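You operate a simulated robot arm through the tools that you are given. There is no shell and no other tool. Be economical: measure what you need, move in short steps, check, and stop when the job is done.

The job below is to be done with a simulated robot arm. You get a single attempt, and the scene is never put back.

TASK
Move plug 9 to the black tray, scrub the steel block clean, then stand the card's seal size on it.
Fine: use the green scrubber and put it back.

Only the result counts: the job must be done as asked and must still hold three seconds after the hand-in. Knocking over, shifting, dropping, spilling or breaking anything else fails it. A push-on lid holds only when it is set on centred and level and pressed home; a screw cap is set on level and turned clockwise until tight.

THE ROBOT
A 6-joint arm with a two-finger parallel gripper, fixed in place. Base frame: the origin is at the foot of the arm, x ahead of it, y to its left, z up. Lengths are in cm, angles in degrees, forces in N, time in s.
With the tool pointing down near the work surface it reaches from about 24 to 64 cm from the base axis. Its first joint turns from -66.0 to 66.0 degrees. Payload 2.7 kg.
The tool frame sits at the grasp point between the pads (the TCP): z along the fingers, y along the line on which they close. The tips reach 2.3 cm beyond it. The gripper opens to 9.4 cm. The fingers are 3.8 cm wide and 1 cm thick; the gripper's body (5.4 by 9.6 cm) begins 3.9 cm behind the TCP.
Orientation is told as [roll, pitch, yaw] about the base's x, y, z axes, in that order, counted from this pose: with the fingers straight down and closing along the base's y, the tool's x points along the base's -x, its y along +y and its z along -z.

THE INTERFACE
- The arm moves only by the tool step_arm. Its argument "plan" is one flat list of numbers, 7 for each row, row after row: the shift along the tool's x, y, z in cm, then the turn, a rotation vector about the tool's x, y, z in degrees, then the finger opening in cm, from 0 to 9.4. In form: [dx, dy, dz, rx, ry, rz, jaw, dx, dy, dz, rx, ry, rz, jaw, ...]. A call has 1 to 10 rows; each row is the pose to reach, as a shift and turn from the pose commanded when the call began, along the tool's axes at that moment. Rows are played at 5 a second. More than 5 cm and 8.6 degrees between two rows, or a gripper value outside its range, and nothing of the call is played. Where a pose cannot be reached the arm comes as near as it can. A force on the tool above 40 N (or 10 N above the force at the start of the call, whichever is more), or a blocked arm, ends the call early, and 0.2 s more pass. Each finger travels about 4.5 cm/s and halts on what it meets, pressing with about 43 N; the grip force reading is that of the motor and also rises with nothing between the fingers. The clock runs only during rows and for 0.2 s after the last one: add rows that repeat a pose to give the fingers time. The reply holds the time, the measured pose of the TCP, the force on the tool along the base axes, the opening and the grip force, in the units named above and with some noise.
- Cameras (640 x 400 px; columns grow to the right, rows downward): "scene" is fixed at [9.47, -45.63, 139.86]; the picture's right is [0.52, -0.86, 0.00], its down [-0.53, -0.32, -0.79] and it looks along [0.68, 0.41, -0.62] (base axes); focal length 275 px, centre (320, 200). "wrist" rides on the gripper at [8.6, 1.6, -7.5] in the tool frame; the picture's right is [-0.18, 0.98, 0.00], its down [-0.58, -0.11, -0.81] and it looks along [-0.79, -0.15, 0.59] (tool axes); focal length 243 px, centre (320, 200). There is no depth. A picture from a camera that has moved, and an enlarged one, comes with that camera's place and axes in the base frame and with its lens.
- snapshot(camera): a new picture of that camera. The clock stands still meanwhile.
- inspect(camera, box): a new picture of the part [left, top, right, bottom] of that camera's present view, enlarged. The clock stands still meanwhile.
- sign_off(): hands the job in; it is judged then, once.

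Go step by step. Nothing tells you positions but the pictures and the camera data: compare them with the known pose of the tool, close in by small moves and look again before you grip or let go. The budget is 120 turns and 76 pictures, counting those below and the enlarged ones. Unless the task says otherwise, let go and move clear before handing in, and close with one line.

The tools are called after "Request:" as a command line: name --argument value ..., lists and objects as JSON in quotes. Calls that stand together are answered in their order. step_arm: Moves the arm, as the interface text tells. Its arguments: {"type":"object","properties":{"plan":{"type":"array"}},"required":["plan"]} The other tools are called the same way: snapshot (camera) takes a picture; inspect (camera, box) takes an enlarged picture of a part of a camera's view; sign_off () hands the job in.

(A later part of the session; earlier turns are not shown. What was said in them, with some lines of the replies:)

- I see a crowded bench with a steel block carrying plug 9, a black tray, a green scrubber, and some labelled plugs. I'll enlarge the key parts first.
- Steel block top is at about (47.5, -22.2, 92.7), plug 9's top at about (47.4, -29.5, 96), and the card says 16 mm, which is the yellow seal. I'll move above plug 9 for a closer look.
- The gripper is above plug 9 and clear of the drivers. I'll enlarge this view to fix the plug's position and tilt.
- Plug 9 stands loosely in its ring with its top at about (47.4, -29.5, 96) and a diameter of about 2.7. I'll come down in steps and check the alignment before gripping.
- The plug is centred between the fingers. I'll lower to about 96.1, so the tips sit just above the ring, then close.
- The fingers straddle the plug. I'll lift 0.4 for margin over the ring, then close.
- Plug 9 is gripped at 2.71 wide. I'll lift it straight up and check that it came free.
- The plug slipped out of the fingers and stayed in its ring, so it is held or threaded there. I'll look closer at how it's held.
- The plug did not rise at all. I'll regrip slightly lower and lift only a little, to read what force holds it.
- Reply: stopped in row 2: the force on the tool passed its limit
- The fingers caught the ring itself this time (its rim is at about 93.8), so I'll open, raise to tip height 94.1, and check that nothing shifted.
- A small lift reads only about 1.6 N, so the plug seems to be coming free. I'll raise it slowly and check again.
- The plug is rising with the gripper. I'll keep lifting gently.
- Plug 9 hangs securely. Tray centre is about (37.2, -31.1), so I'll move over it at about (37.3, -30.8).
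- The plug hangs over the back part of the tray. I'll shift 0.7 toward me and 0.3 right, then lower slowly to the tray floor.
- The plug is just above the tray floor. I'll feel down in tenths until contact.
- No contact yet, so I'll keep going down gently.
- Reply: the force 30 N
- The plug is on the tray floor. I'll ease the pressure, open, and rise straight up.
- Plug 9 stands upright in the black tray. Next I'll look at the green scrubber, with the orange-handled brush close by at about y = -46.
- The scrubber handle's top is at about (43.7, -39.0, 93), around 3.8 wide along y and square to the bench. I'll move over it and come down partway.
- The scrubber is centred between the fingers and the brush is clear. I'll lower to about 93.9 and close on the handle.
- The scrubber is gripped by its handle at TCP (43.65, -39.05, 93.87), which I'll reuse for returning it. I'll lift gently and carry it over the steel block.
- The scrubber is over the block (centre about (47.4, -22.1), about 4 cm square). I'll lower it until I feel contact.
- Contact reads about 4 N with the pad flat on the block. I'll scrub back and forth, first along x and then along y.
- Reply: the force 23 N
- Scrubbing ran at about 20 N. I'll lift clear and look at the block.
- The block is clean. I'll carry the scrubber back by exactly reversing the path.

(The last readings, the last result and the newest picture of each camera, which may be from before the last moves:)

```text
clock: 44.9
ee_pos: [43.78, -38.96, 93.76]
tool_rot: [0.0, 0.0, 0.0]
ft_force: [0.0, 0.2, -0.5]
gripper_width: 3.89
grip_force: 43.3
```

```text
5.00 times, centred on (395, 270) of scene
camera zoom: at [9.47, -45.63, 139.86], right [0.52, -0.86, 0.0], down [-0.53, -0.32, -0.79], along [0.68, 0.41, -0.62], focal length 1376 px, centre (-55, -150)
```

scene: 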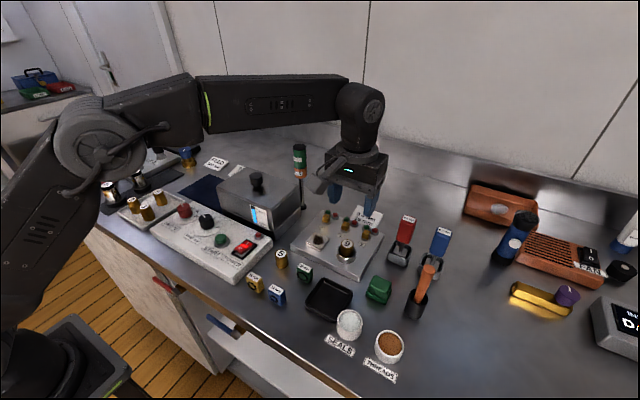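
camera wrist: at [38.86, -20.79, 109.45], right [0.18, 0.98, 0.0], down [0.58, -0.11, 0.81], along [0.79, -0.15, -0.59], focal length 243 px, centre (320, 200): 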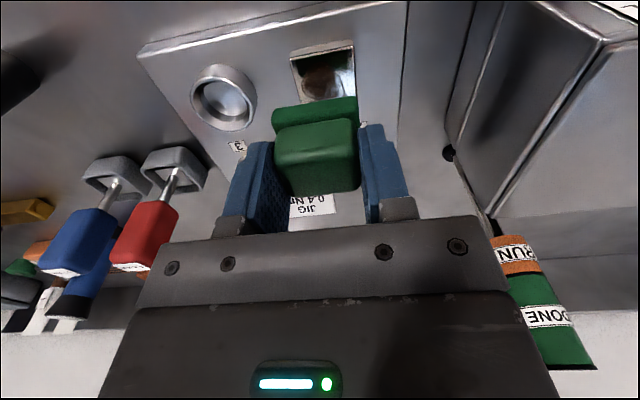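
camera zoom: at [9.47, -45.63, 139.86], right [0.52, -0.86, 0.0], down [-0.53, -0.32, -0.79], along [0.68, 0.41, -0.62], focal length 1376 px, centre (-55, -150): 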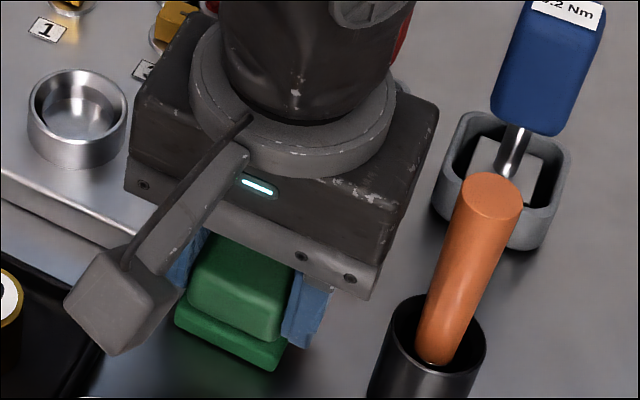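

It is back over its original spot. I'll feel for the last bit of contact before releasing.

Request:
step_arm --plan '[0, 0, 0.05, 0, 0, 0, 3, 0, 0, 0.1, 0, 0, 0, 3, 0, 0, 0.1, 0, 0, 0, 3]'

Request:
step_arm --plan '[0, 0, 0.05, 0, 0, 0, 3, 0, 0, 0.1, 0, 0, 0, 3, 0, 0, 0.1, 0, 0, 0, 3]'

```text
clock: 45.7
ee_pos: [43.71, -39.01, 93.77]
tool_rot: [-0.1, -0.1, 0.0]
ft_force: [-0.2, 2.1, 9.2]
gripper_width: 3.89
grip_force: 42.4
```

```text
clock: 46.5
ee_pos: [43.77, -39.05, 93.77]
tool_rot: [0.0, -0.1, 0.1]
ft_force: [3.9, 1.5, 10.1]
gripper_width: 3.89
grip_force: 42.8
```

It is seated on the bench. I'll release, rise straight up, and check it.

Request:
step_arm --plan '[0, 0, -0.05, 0, 0, 0, 4.4, 0, 0, -0.05, 0, 0, 0, 5.4, 0, 0, -0.05, 0, 0, 0, 5.4, 0, 0, -2, 0, 0, 0, 5.4, 0, 0, -5, 0, 0, 0, 5.4, 0, 0, -9, 0, 0, 0, 5.4, 0, 0, -13, 0, 0, 0, 5.4]'

Request:
step_arm --plan '[1.3, 2.5, 0, 0, 0, 0, 5.4, 2.6, 5, 0, 0, 0, 0, 5.4, 3.9, 7.5, 0, 0, 0, 0, 5.4, 5.2, 10, 0, 0, 0, 0, 5.4, 6.5, 12.5, 0, 0, 0, 0, 5.4, 7.8, 15, 0, 0, 0, 0, 5.4, 9.1, 17.5, 0, 0, 0, 0, 5.4, 10.4, 20, 0, 0, 0, 0, 5.4, 11.6, 22.5, 0, 0, 0, 0, 5.4, 11.6, 22.5, 0, 0, 0, 0, 5.4]'

Request:
snapshot --camera "scene"

Request:
snapshot --camera "wrist"

```text
clock: 48.1
ee_pos: [43.84, -38.89, 106.73]
tool_rot: [0.0, 0.0, 0.0]
ft_force: [0.4, 1.3, -0.1]
gripper_width: 5.4
grip_force: 0.0
```

```text
clock: 50.3
ee_pos: [32.25, -16.78, 106.86]
tool_rot: [0.0, 0.0, 0.0]
ft_force: [0.0, -1.1, -0.7]
gripper_width: 5.37
grip_force: 0.1
```

```text
36 pictures are left
```

scene: 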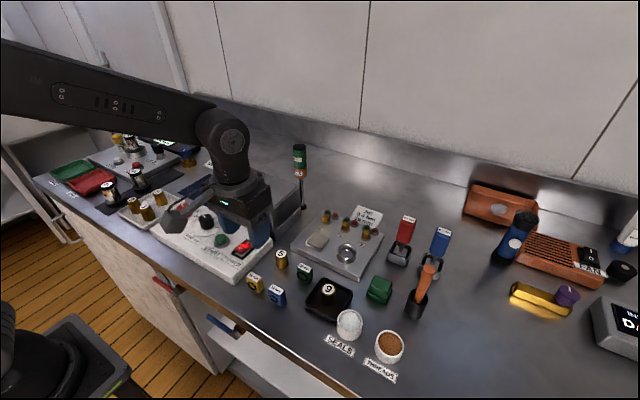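

```text
35 pictures are left
camera wrist: at [23.6, -15.12, 114.44], right [0.18, 0.98, 0.0], down [0.58, -0.11, 0.81], along [0.79, -0.15, -0.59], focal length 243 px, centre (320, 200)
```

wrist: 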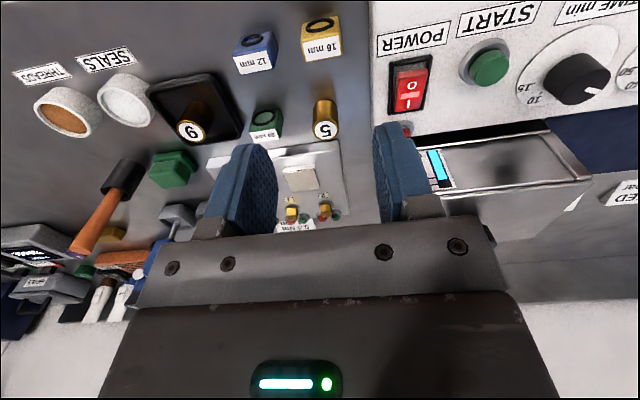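

Request:
inspect --camera "wrist" --box '[210, 0, 390, 150]'

Request:
inspect --camera "scene" --box '[230, 240, 320, 320]'

```text
2.67 times, centred on (300, 75) of wrist
camera zoom: at [23.6, -15.12, 114.44], right [0.18, 0.98, 0.0], down [0.58, -0.11, 0.81], along [0.79, -0.15, -0.59], focal length 647 px, centre (373, 533)
```

zoom: 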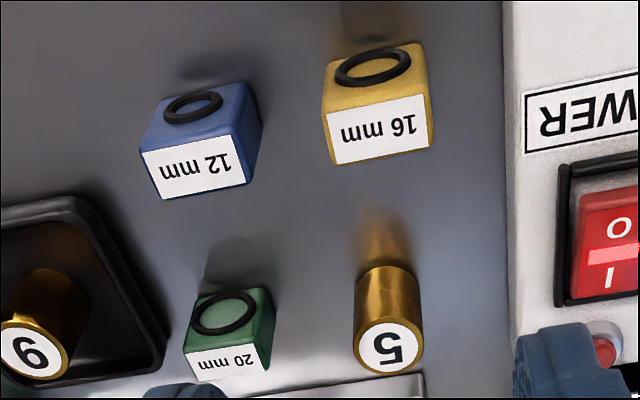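

```text
5.00 times, centred on (275, 280) of scene
camera zoom: at [9.47, -45.63, 139.86], right [0.52, -0.86, 0.0], down [-0.53, -0.32, -0.79], along [0.68, 0.41, -0.62], focal length 1376 px, centre (545, -200)
```

zoom: 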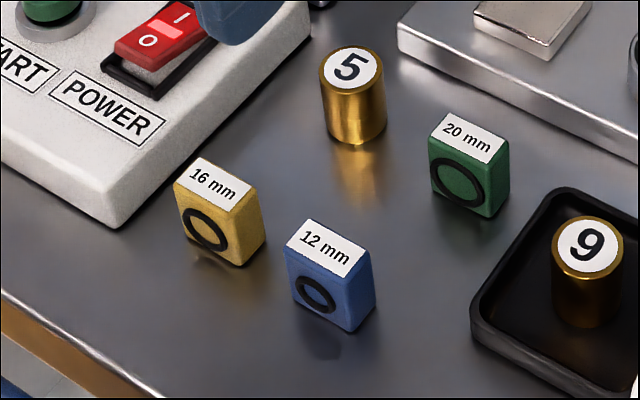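

The yellow 16 mm seal's top is at about (32.1, -16.5, 93), about 3.0 along y, 1.5 along x and 3 tall. I'll come down above it with a narrow opening to stay clear of the console and the blue seal.

Request:
step_arm --plan '[0, 0, 3, 0, 0, 0, 4.2, 0, 0, 6, 0, 0, 0, 4.2, 0, 0, 9.5, 0, 0, 0, 4.2, 0, 0, 9.5, 0, 0, 0, 4.2]'

Request:
snapshot --camera "wrist"

Request:
inspect --camera "scene" --box '[220, 220, 320, 320]'

```text
clock: 51.3
ee_pos: [32.34, -16.38, 97.18]
tool_rot: [0.0, 0.0, 0.1]
ft_force: [-0.3, -1.0, 0.3]
gripper_width: 4.2
grip_force: 0.1
```

```text
32 pictures are left
camera wrist: at [23.71, -14.77, 104.82], right [0.18, 0.98, 0.0], down [0.58, -0.11, 0.81], along [0.79, -0.15, -0.59], focal length 243 px, centre (320, 200)
```

wrist: 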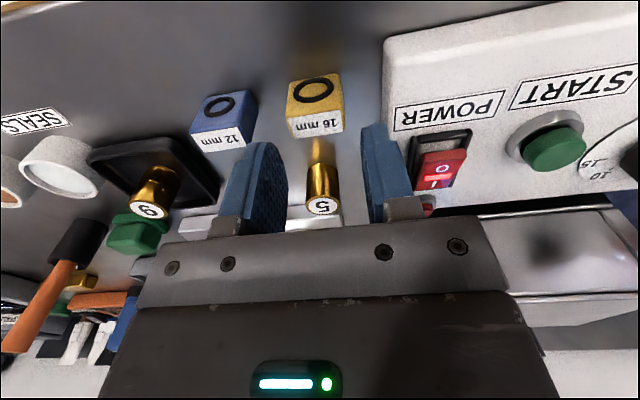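

```text
4.00 times, centred on (270, 270) of scene
camera zoom: at [9.47, -45.63, 139.86], right [0.52, -0.86, 0.0], down [-0.53, -0.32, -0.79], along [0.68, 0.41, -0.62], focal length 1100 px, centre (520, -80)
```

zoom: 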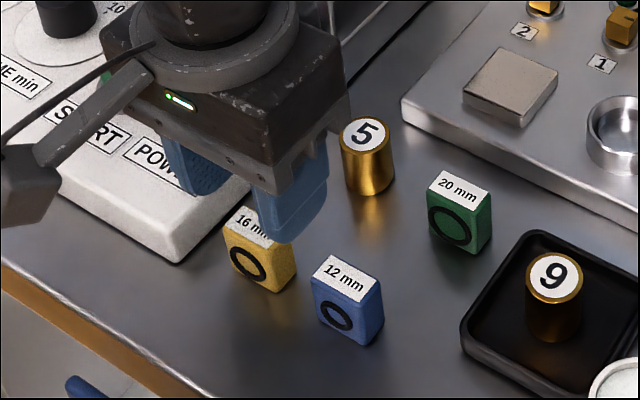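

The seal is centred under the fingers at (32.0, -16.5). I'll narrow the opening slightly and lower.

Request:
step_arm --plan '[0.15, -0.05, 0, 0, 0, 0, 3.8, 0.15, -0.05, 1.5, 0, 0, 0, 3.8, 0.15, -0.05, 3, 0, 0, 0, 3.8, 0.15, -0.05, 4, 0, 0, 0, 3.8, 0.15, -0.05, 4, 0, 0, 0, 3.8]'

Request:
inspect --camera "scene" --box '[220, 240, 320, 320]'

Request:
inspect --camera "wrist" --box '[190, 60, 450, 240]'

```text
clock: 52.5
ee_pos: [32.05, -16.46, 93.37]
tool_rot: [0.0, 0.0, 0.0]
ft_force: [-0.3, -0.2, -0.6]
gripper_width: 3.81
grip_force: 0.1
```

```text
5.00 times, centred on (270, 280) of scene
camera zoom: at [9.47, -45.63, 139.86], right [0.52, -0.86, 0.0], down [-0.53, -0.32, -0.79], along [0.68, 0.41, -0.62], focal length 1376 px, centre (570, -200)
```

zoom: 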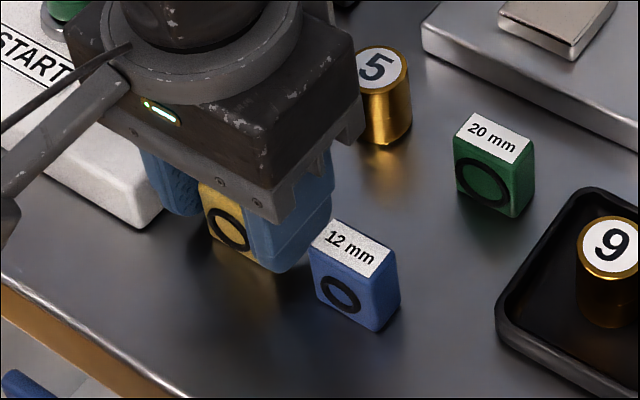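

```text
2.22 times, centred on (320, 150) of wrist
camera zoom: at [23.3, -14.91, 100.86], right [0.18, 0.98, 0.0], down [0.58, -0.11, 0.81], along [0.79, -0.15, -0.59], focal length 539 px, centre (320, 311)
```

zoom: 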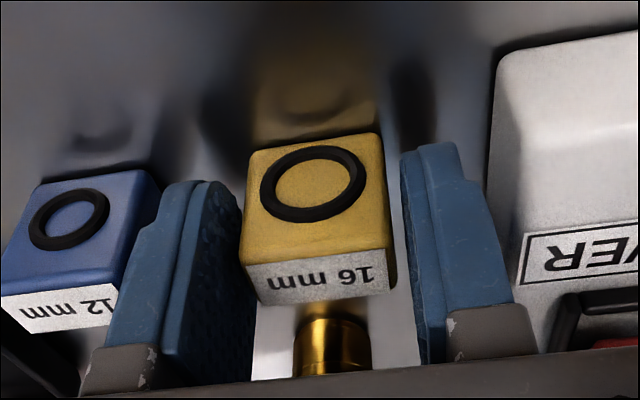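

The seal sits cleanly between the fingers. I'll close and lift slowly.

Request:
step_arm --plan '[0, 0, 0, 0, 0, 0, 3.2, 0, 0, 0, 0, 0, 0, 2.4, 0, 0, 0, 0, 0, 0, 2.4, 0, 0, 0, 0, 0, 0, 2.4]'

Request:
step_arm --plan '[0, 0, -0.4, 0, 0, 0, 2.4, 0, 0, -1, 0, 0, 0, 2.4, 0, 0, -2, 0, 0, 0, 2.4, 0, 0, -3.5, 0, 0, 0, 2.4, 0, 0, -5, 0, 0, 0, 2.4, 0, 0, -6.5, 0, 0, 0, 2.4, 0, 0, -8, 0, 0, 0, 2.4, 0, 0, -9.5, 0, 0, 0, 2.4]'

Request:
inspect --camera "wrist" --box '[190, 60, 450, 240]'

```text
clock: 53.5
ee_pos: [32.01, -16.6, 93.43]
tool_rot: [0.0, 0.0, 0.0]
ft_force: [-0.6, -0.2, 0.7]
gripper_width: 3.11
grip_force: 42.8
```

```text
clock: 55.3
ee_pos: [31.93, -16.5, 102.6]
tool_rot: [0.0, 0.0, 0.0]
ft_force: [-0.2, -0.2, 0.5]
gripper_width: 3.1
grip_force: 43.0
```

```text
2.22 times, centred on (320, 150) of wrist
camera zoom: at [23.32, -14.84, 110.1], right [0.18, 0.98, 0.0], down [0.58, -0.11, 0.81], along [0.79, -0.15, -0.59], focal length 539 px, centre (320, 311)
```

zoom: 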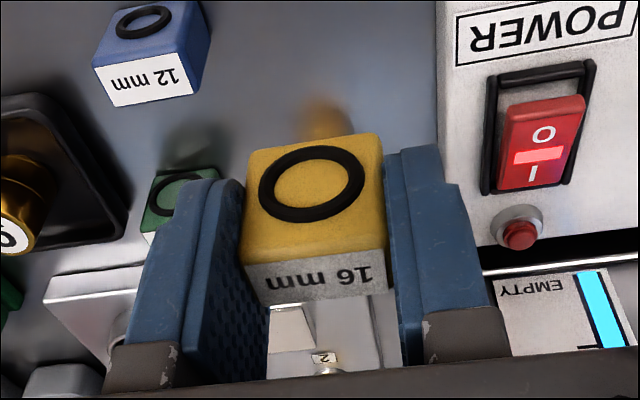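

The seal is held upright. I'll carry it over the clean block at (47.4, -22.1).

Request:
step_arm --plan '[-1.7, -0.6, 0, 0, 0, 0, 2.4, -3.4, -1.2, 0, 0, 0, 0, 2.4, -5.1, -1.9, 0, 0, 0, 0, 2.4, -6.8, -2.5, 0, 0, 0, 0, 2.4, -8.5, -3.1, 0, 0, 0, 0, 2.4, -10.2, -3.7, 0, 0, 0, 0, 2.4, -11.9, -4.3, 0, 0, 0, 0, 2.4, -13.6, -4.9, 0, 0, 0, 0, 2.4, -15.4, -5.6, 0, 0, 0, 0, 2.4, -15.4, -5.6, 0, 0, 0, 0, 2.4]'

Request:
step_arm --plan '[0, 0, 1.5, 0, 0, 0, 2.4, 0, 0, 3, 0, 0, 0, 2.4, 0, 0, 4.5, 0, 0, 0, 2.4, 0, 0, 5, 0, 0, 0, 2.4, 0, 0, 5, 0, 0, 0, 2.4]'

Request:
inspect --camera "scene" --box '[270, 190, 370, 280]'

Request:
inspect --camera "wrist" --box '[190, 60, 450, 240]'

```text
clock: 57.5
ee_pos: [47.54, -22.32, 102.62]
tool_rot: [0.0, 0.0, 0.0]
ft_force: [0.0, -1.1, -1.3]
gripper_width: 3.1
grip_force: 42.8
```

```text
clock: 58.7
ee_pos: [47.27, -22.36, 97.73]
tool_rot: [0.1, 0.0, 0.1]
ft_force: [1.2, -0.2, -0.1]
gripper_width: 3.06
grip_force: 42.5
```

```text
4.44 times, centred on (320, 235) of scene
camera zoom: at [9.47, -45.63, 139.86], right [0.52, -0.86, 0.0], down [-0.53, -0.32, -0.79], along [0.68, 0.41, -0.62], focal length 1223 px, centre (320, 44)
```

zoom: 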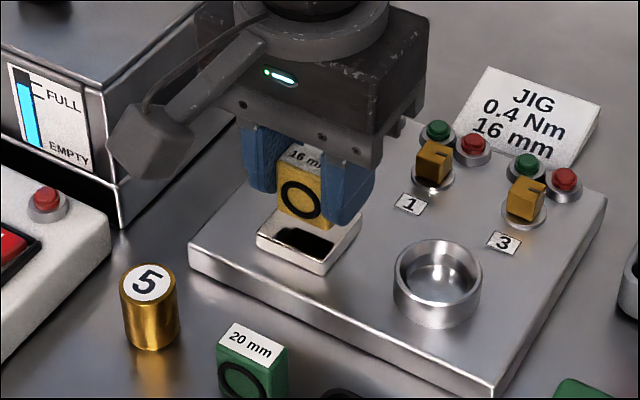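

```text
2.22 times, centred on (320, 150) of wrist
camera zoom: at [38.59, -20.7, 105.28], right [0.18, 0.98, 0.0], down [0.58, -0.11, 0.81], along [0.79, -0.15, -0.59], focal length 539 px, centre (320, 311)
```

zoom: 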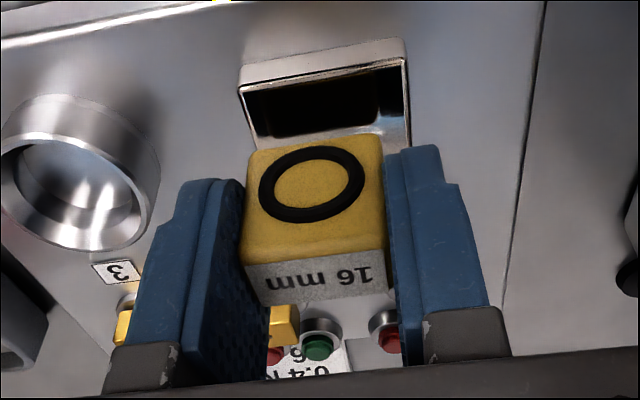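

The seal is over the block, about 1 cm above it. I'll shift 0.15 left and feel down to contact.

Request:
step_arm --plan '[0, 0.15, 0.3, 0, 0, 0, 2.4, 0, 0.15, 0.6, 0, 0, 0, 2.4, 0, 0.15, 0.8, 0, 0, 0, 2.4, 0, 0.15, 0.8, 0, 0, 0, 2.4]'

Request:
step_arm --plan '[0, 0, 0.1, 0, 0, 0, 2.4, 0, 0, 0.2, 0, 0, 0, 2.4, 0, 0, 0.2, 0, 0, 0, 2.4]'

```text
clock: 59.7
ee_pos: [47.33, -21.93, 97.06]
tool_rot: [0.0, 0.0, 0.0]
ft_force: [0.1, -0.8, 0.1]
gripper_width: 3.08
grip_force: 43.6
```

```text
clock: 60.5
ee_pos: [47.34, -22.0, 96.67]
tool_rot: [0.0, 0.0, 0.0]
ft_force: [0.3, 0.1, -0.3]
gripper_width: 3.08
grip_force: 43.4
```

Request:
step_arm --plan '[0, 0, 0.1, 0, 0, 0, 2.4, 0, 0, 0.15, 0, 0, 0, 2.4, 0, 0, 0.15, 0, 0, 0, 2.4]'

Request:
step_arm --plan '[0, 0, 0.05, 0, 0, 0, 2.4, 0, 0, 0.1, 0, 0, 0, 2.4, 0, 0, 0.1, 0, 0, 0, 2.4]'

Request:
inspect --camera "scene" --box '[280, 200, 360, 270]'

```text
clock: 61.3
ee_pos: [47.4, -21.94, 96.55]
tool_rot: [0.0, 0.0, 0.1]
ft_force: [-0.2, 0.3, 1.1]
gripper_width: 3.08
grip_force: 43.2
```

```text
clock: 62.1
ee_pos: [47.35, -22.03, 96.43]
tool_rot: [-0.1, -0.2, 0.0]
ft_force: [-1.1, 1.6, 13.1]
gripper_width: 3.12
grip_force: 43.0
```

```text
5.71 times, centred on (320, 235) of scene
camera zoom: at [9.45, -45.62, 139.87], right [0.52, -0.86, 0.0], down [-0.53, -0.32, -0.79], along [0.68, 0.41, -0.62], focal length 1572 px, centre (320, 0)
```

zoom: 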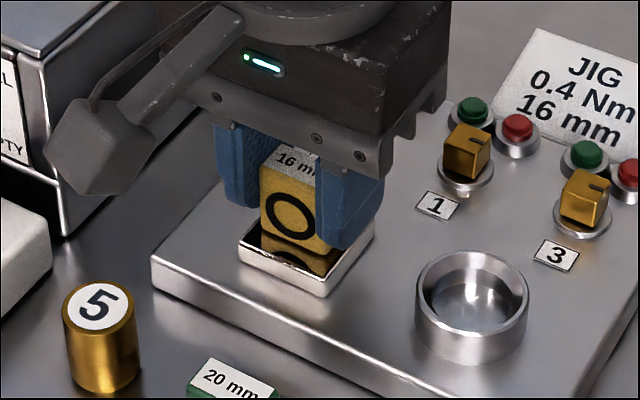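

The seal is standing on the polished block, with contact at 13 N. I'll ease off slightly, open, and rise clear.

Request:
step_arm --plan '[0, 0, -0.1, 0, 0, 0, 2.9, 0, 0, -0.1, 0, 0, 0, 3.6, 0, 0, -0.1, 0, 0, 0, 4.2, 0, 0, -0.1, 0, 0, 0, 4.2, 0, 0, -1.5, 0, 0, 0, 4.2, 0, 0, -4, 0, 0, 0, 4.2, 0, 0, -8, 0, 0, 0, 4.2, 0, 0, -12, 0, 0, 0, 4.2]'

Request:
step_arm --plan '[2, 1, -2, 0, 0, 0, 4.2, 4, 2, -4, 0, 0, 0, 4.2, 6, 4, -6, 0, 0, 0, 4.2, 6, 4, -6, 0, 0, 0, 4.2]'

Request:
inspect --camera "scene" --box '[230, 180, 430, 340]'

Request:
inspect --camera "scene" --box '[280, 200, 360, 270]'

```text
clock: 63.9
ee_pos: [47.52, -21.93, 108.4]
tool_rot: [0.0, -0.1, 0.0]
ft_force: [0.0, -0.2, 0.1]
gripper_width: 4.21
grip_force: 0.0
```

```text
clock: 64.9
ee_pos: [41.64, -18.03, 114.41]
tool_rot: [0.0, 0.0, 0.0]
ft_force: [-0.2, 0.2, 0.3]
gripper_width: 4.2
grip_force: 0.0
```

```text
2.50 times, centred on (330, 260) of scene
camera zoom: at [9.47, -45.63, 139.86], right [0.52, -0.86, 0.0], down [-0.53, -0.32, -0.79], along [0.68, 0.41, -0.62], focal length 688 px, centre (295, 50)
```

zoom: 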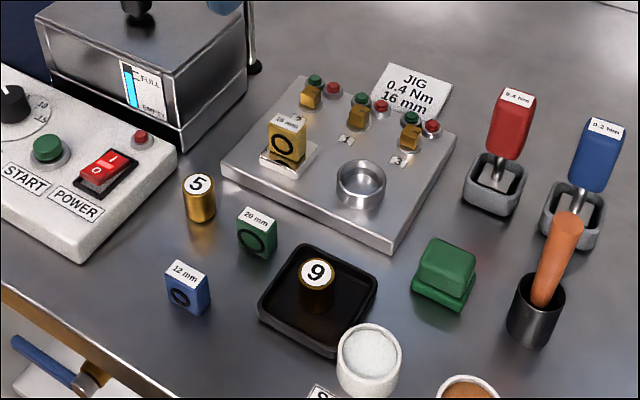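

```text
5.71 times, centred on (320, 235) of scene
camera zoom: at [9.47, -45.63, 139.86], right [0.52, -0.86, 0.0], down [-0.53, -0.32, -0.79], along [0.68, 0.41, -0.62], focal length 1572 px, centre (320, 0)
```

zoom: 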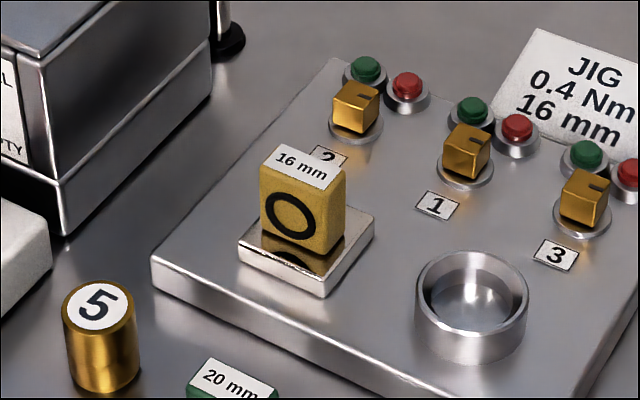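

The result matches the request: plug 9 is upright in the black tray, the block is clean with the 16 mm seal standing on it, and the scrubber is back in its place. The gripper is clear, so I'm handing in.

Request:
sign_off

```text
The job is handed in.
```

The job is handed in: plug 9 is in the black tray, the steel block is scrubbed clean with the 16 mm seal standing on it, and the green scrubber is back in its place.
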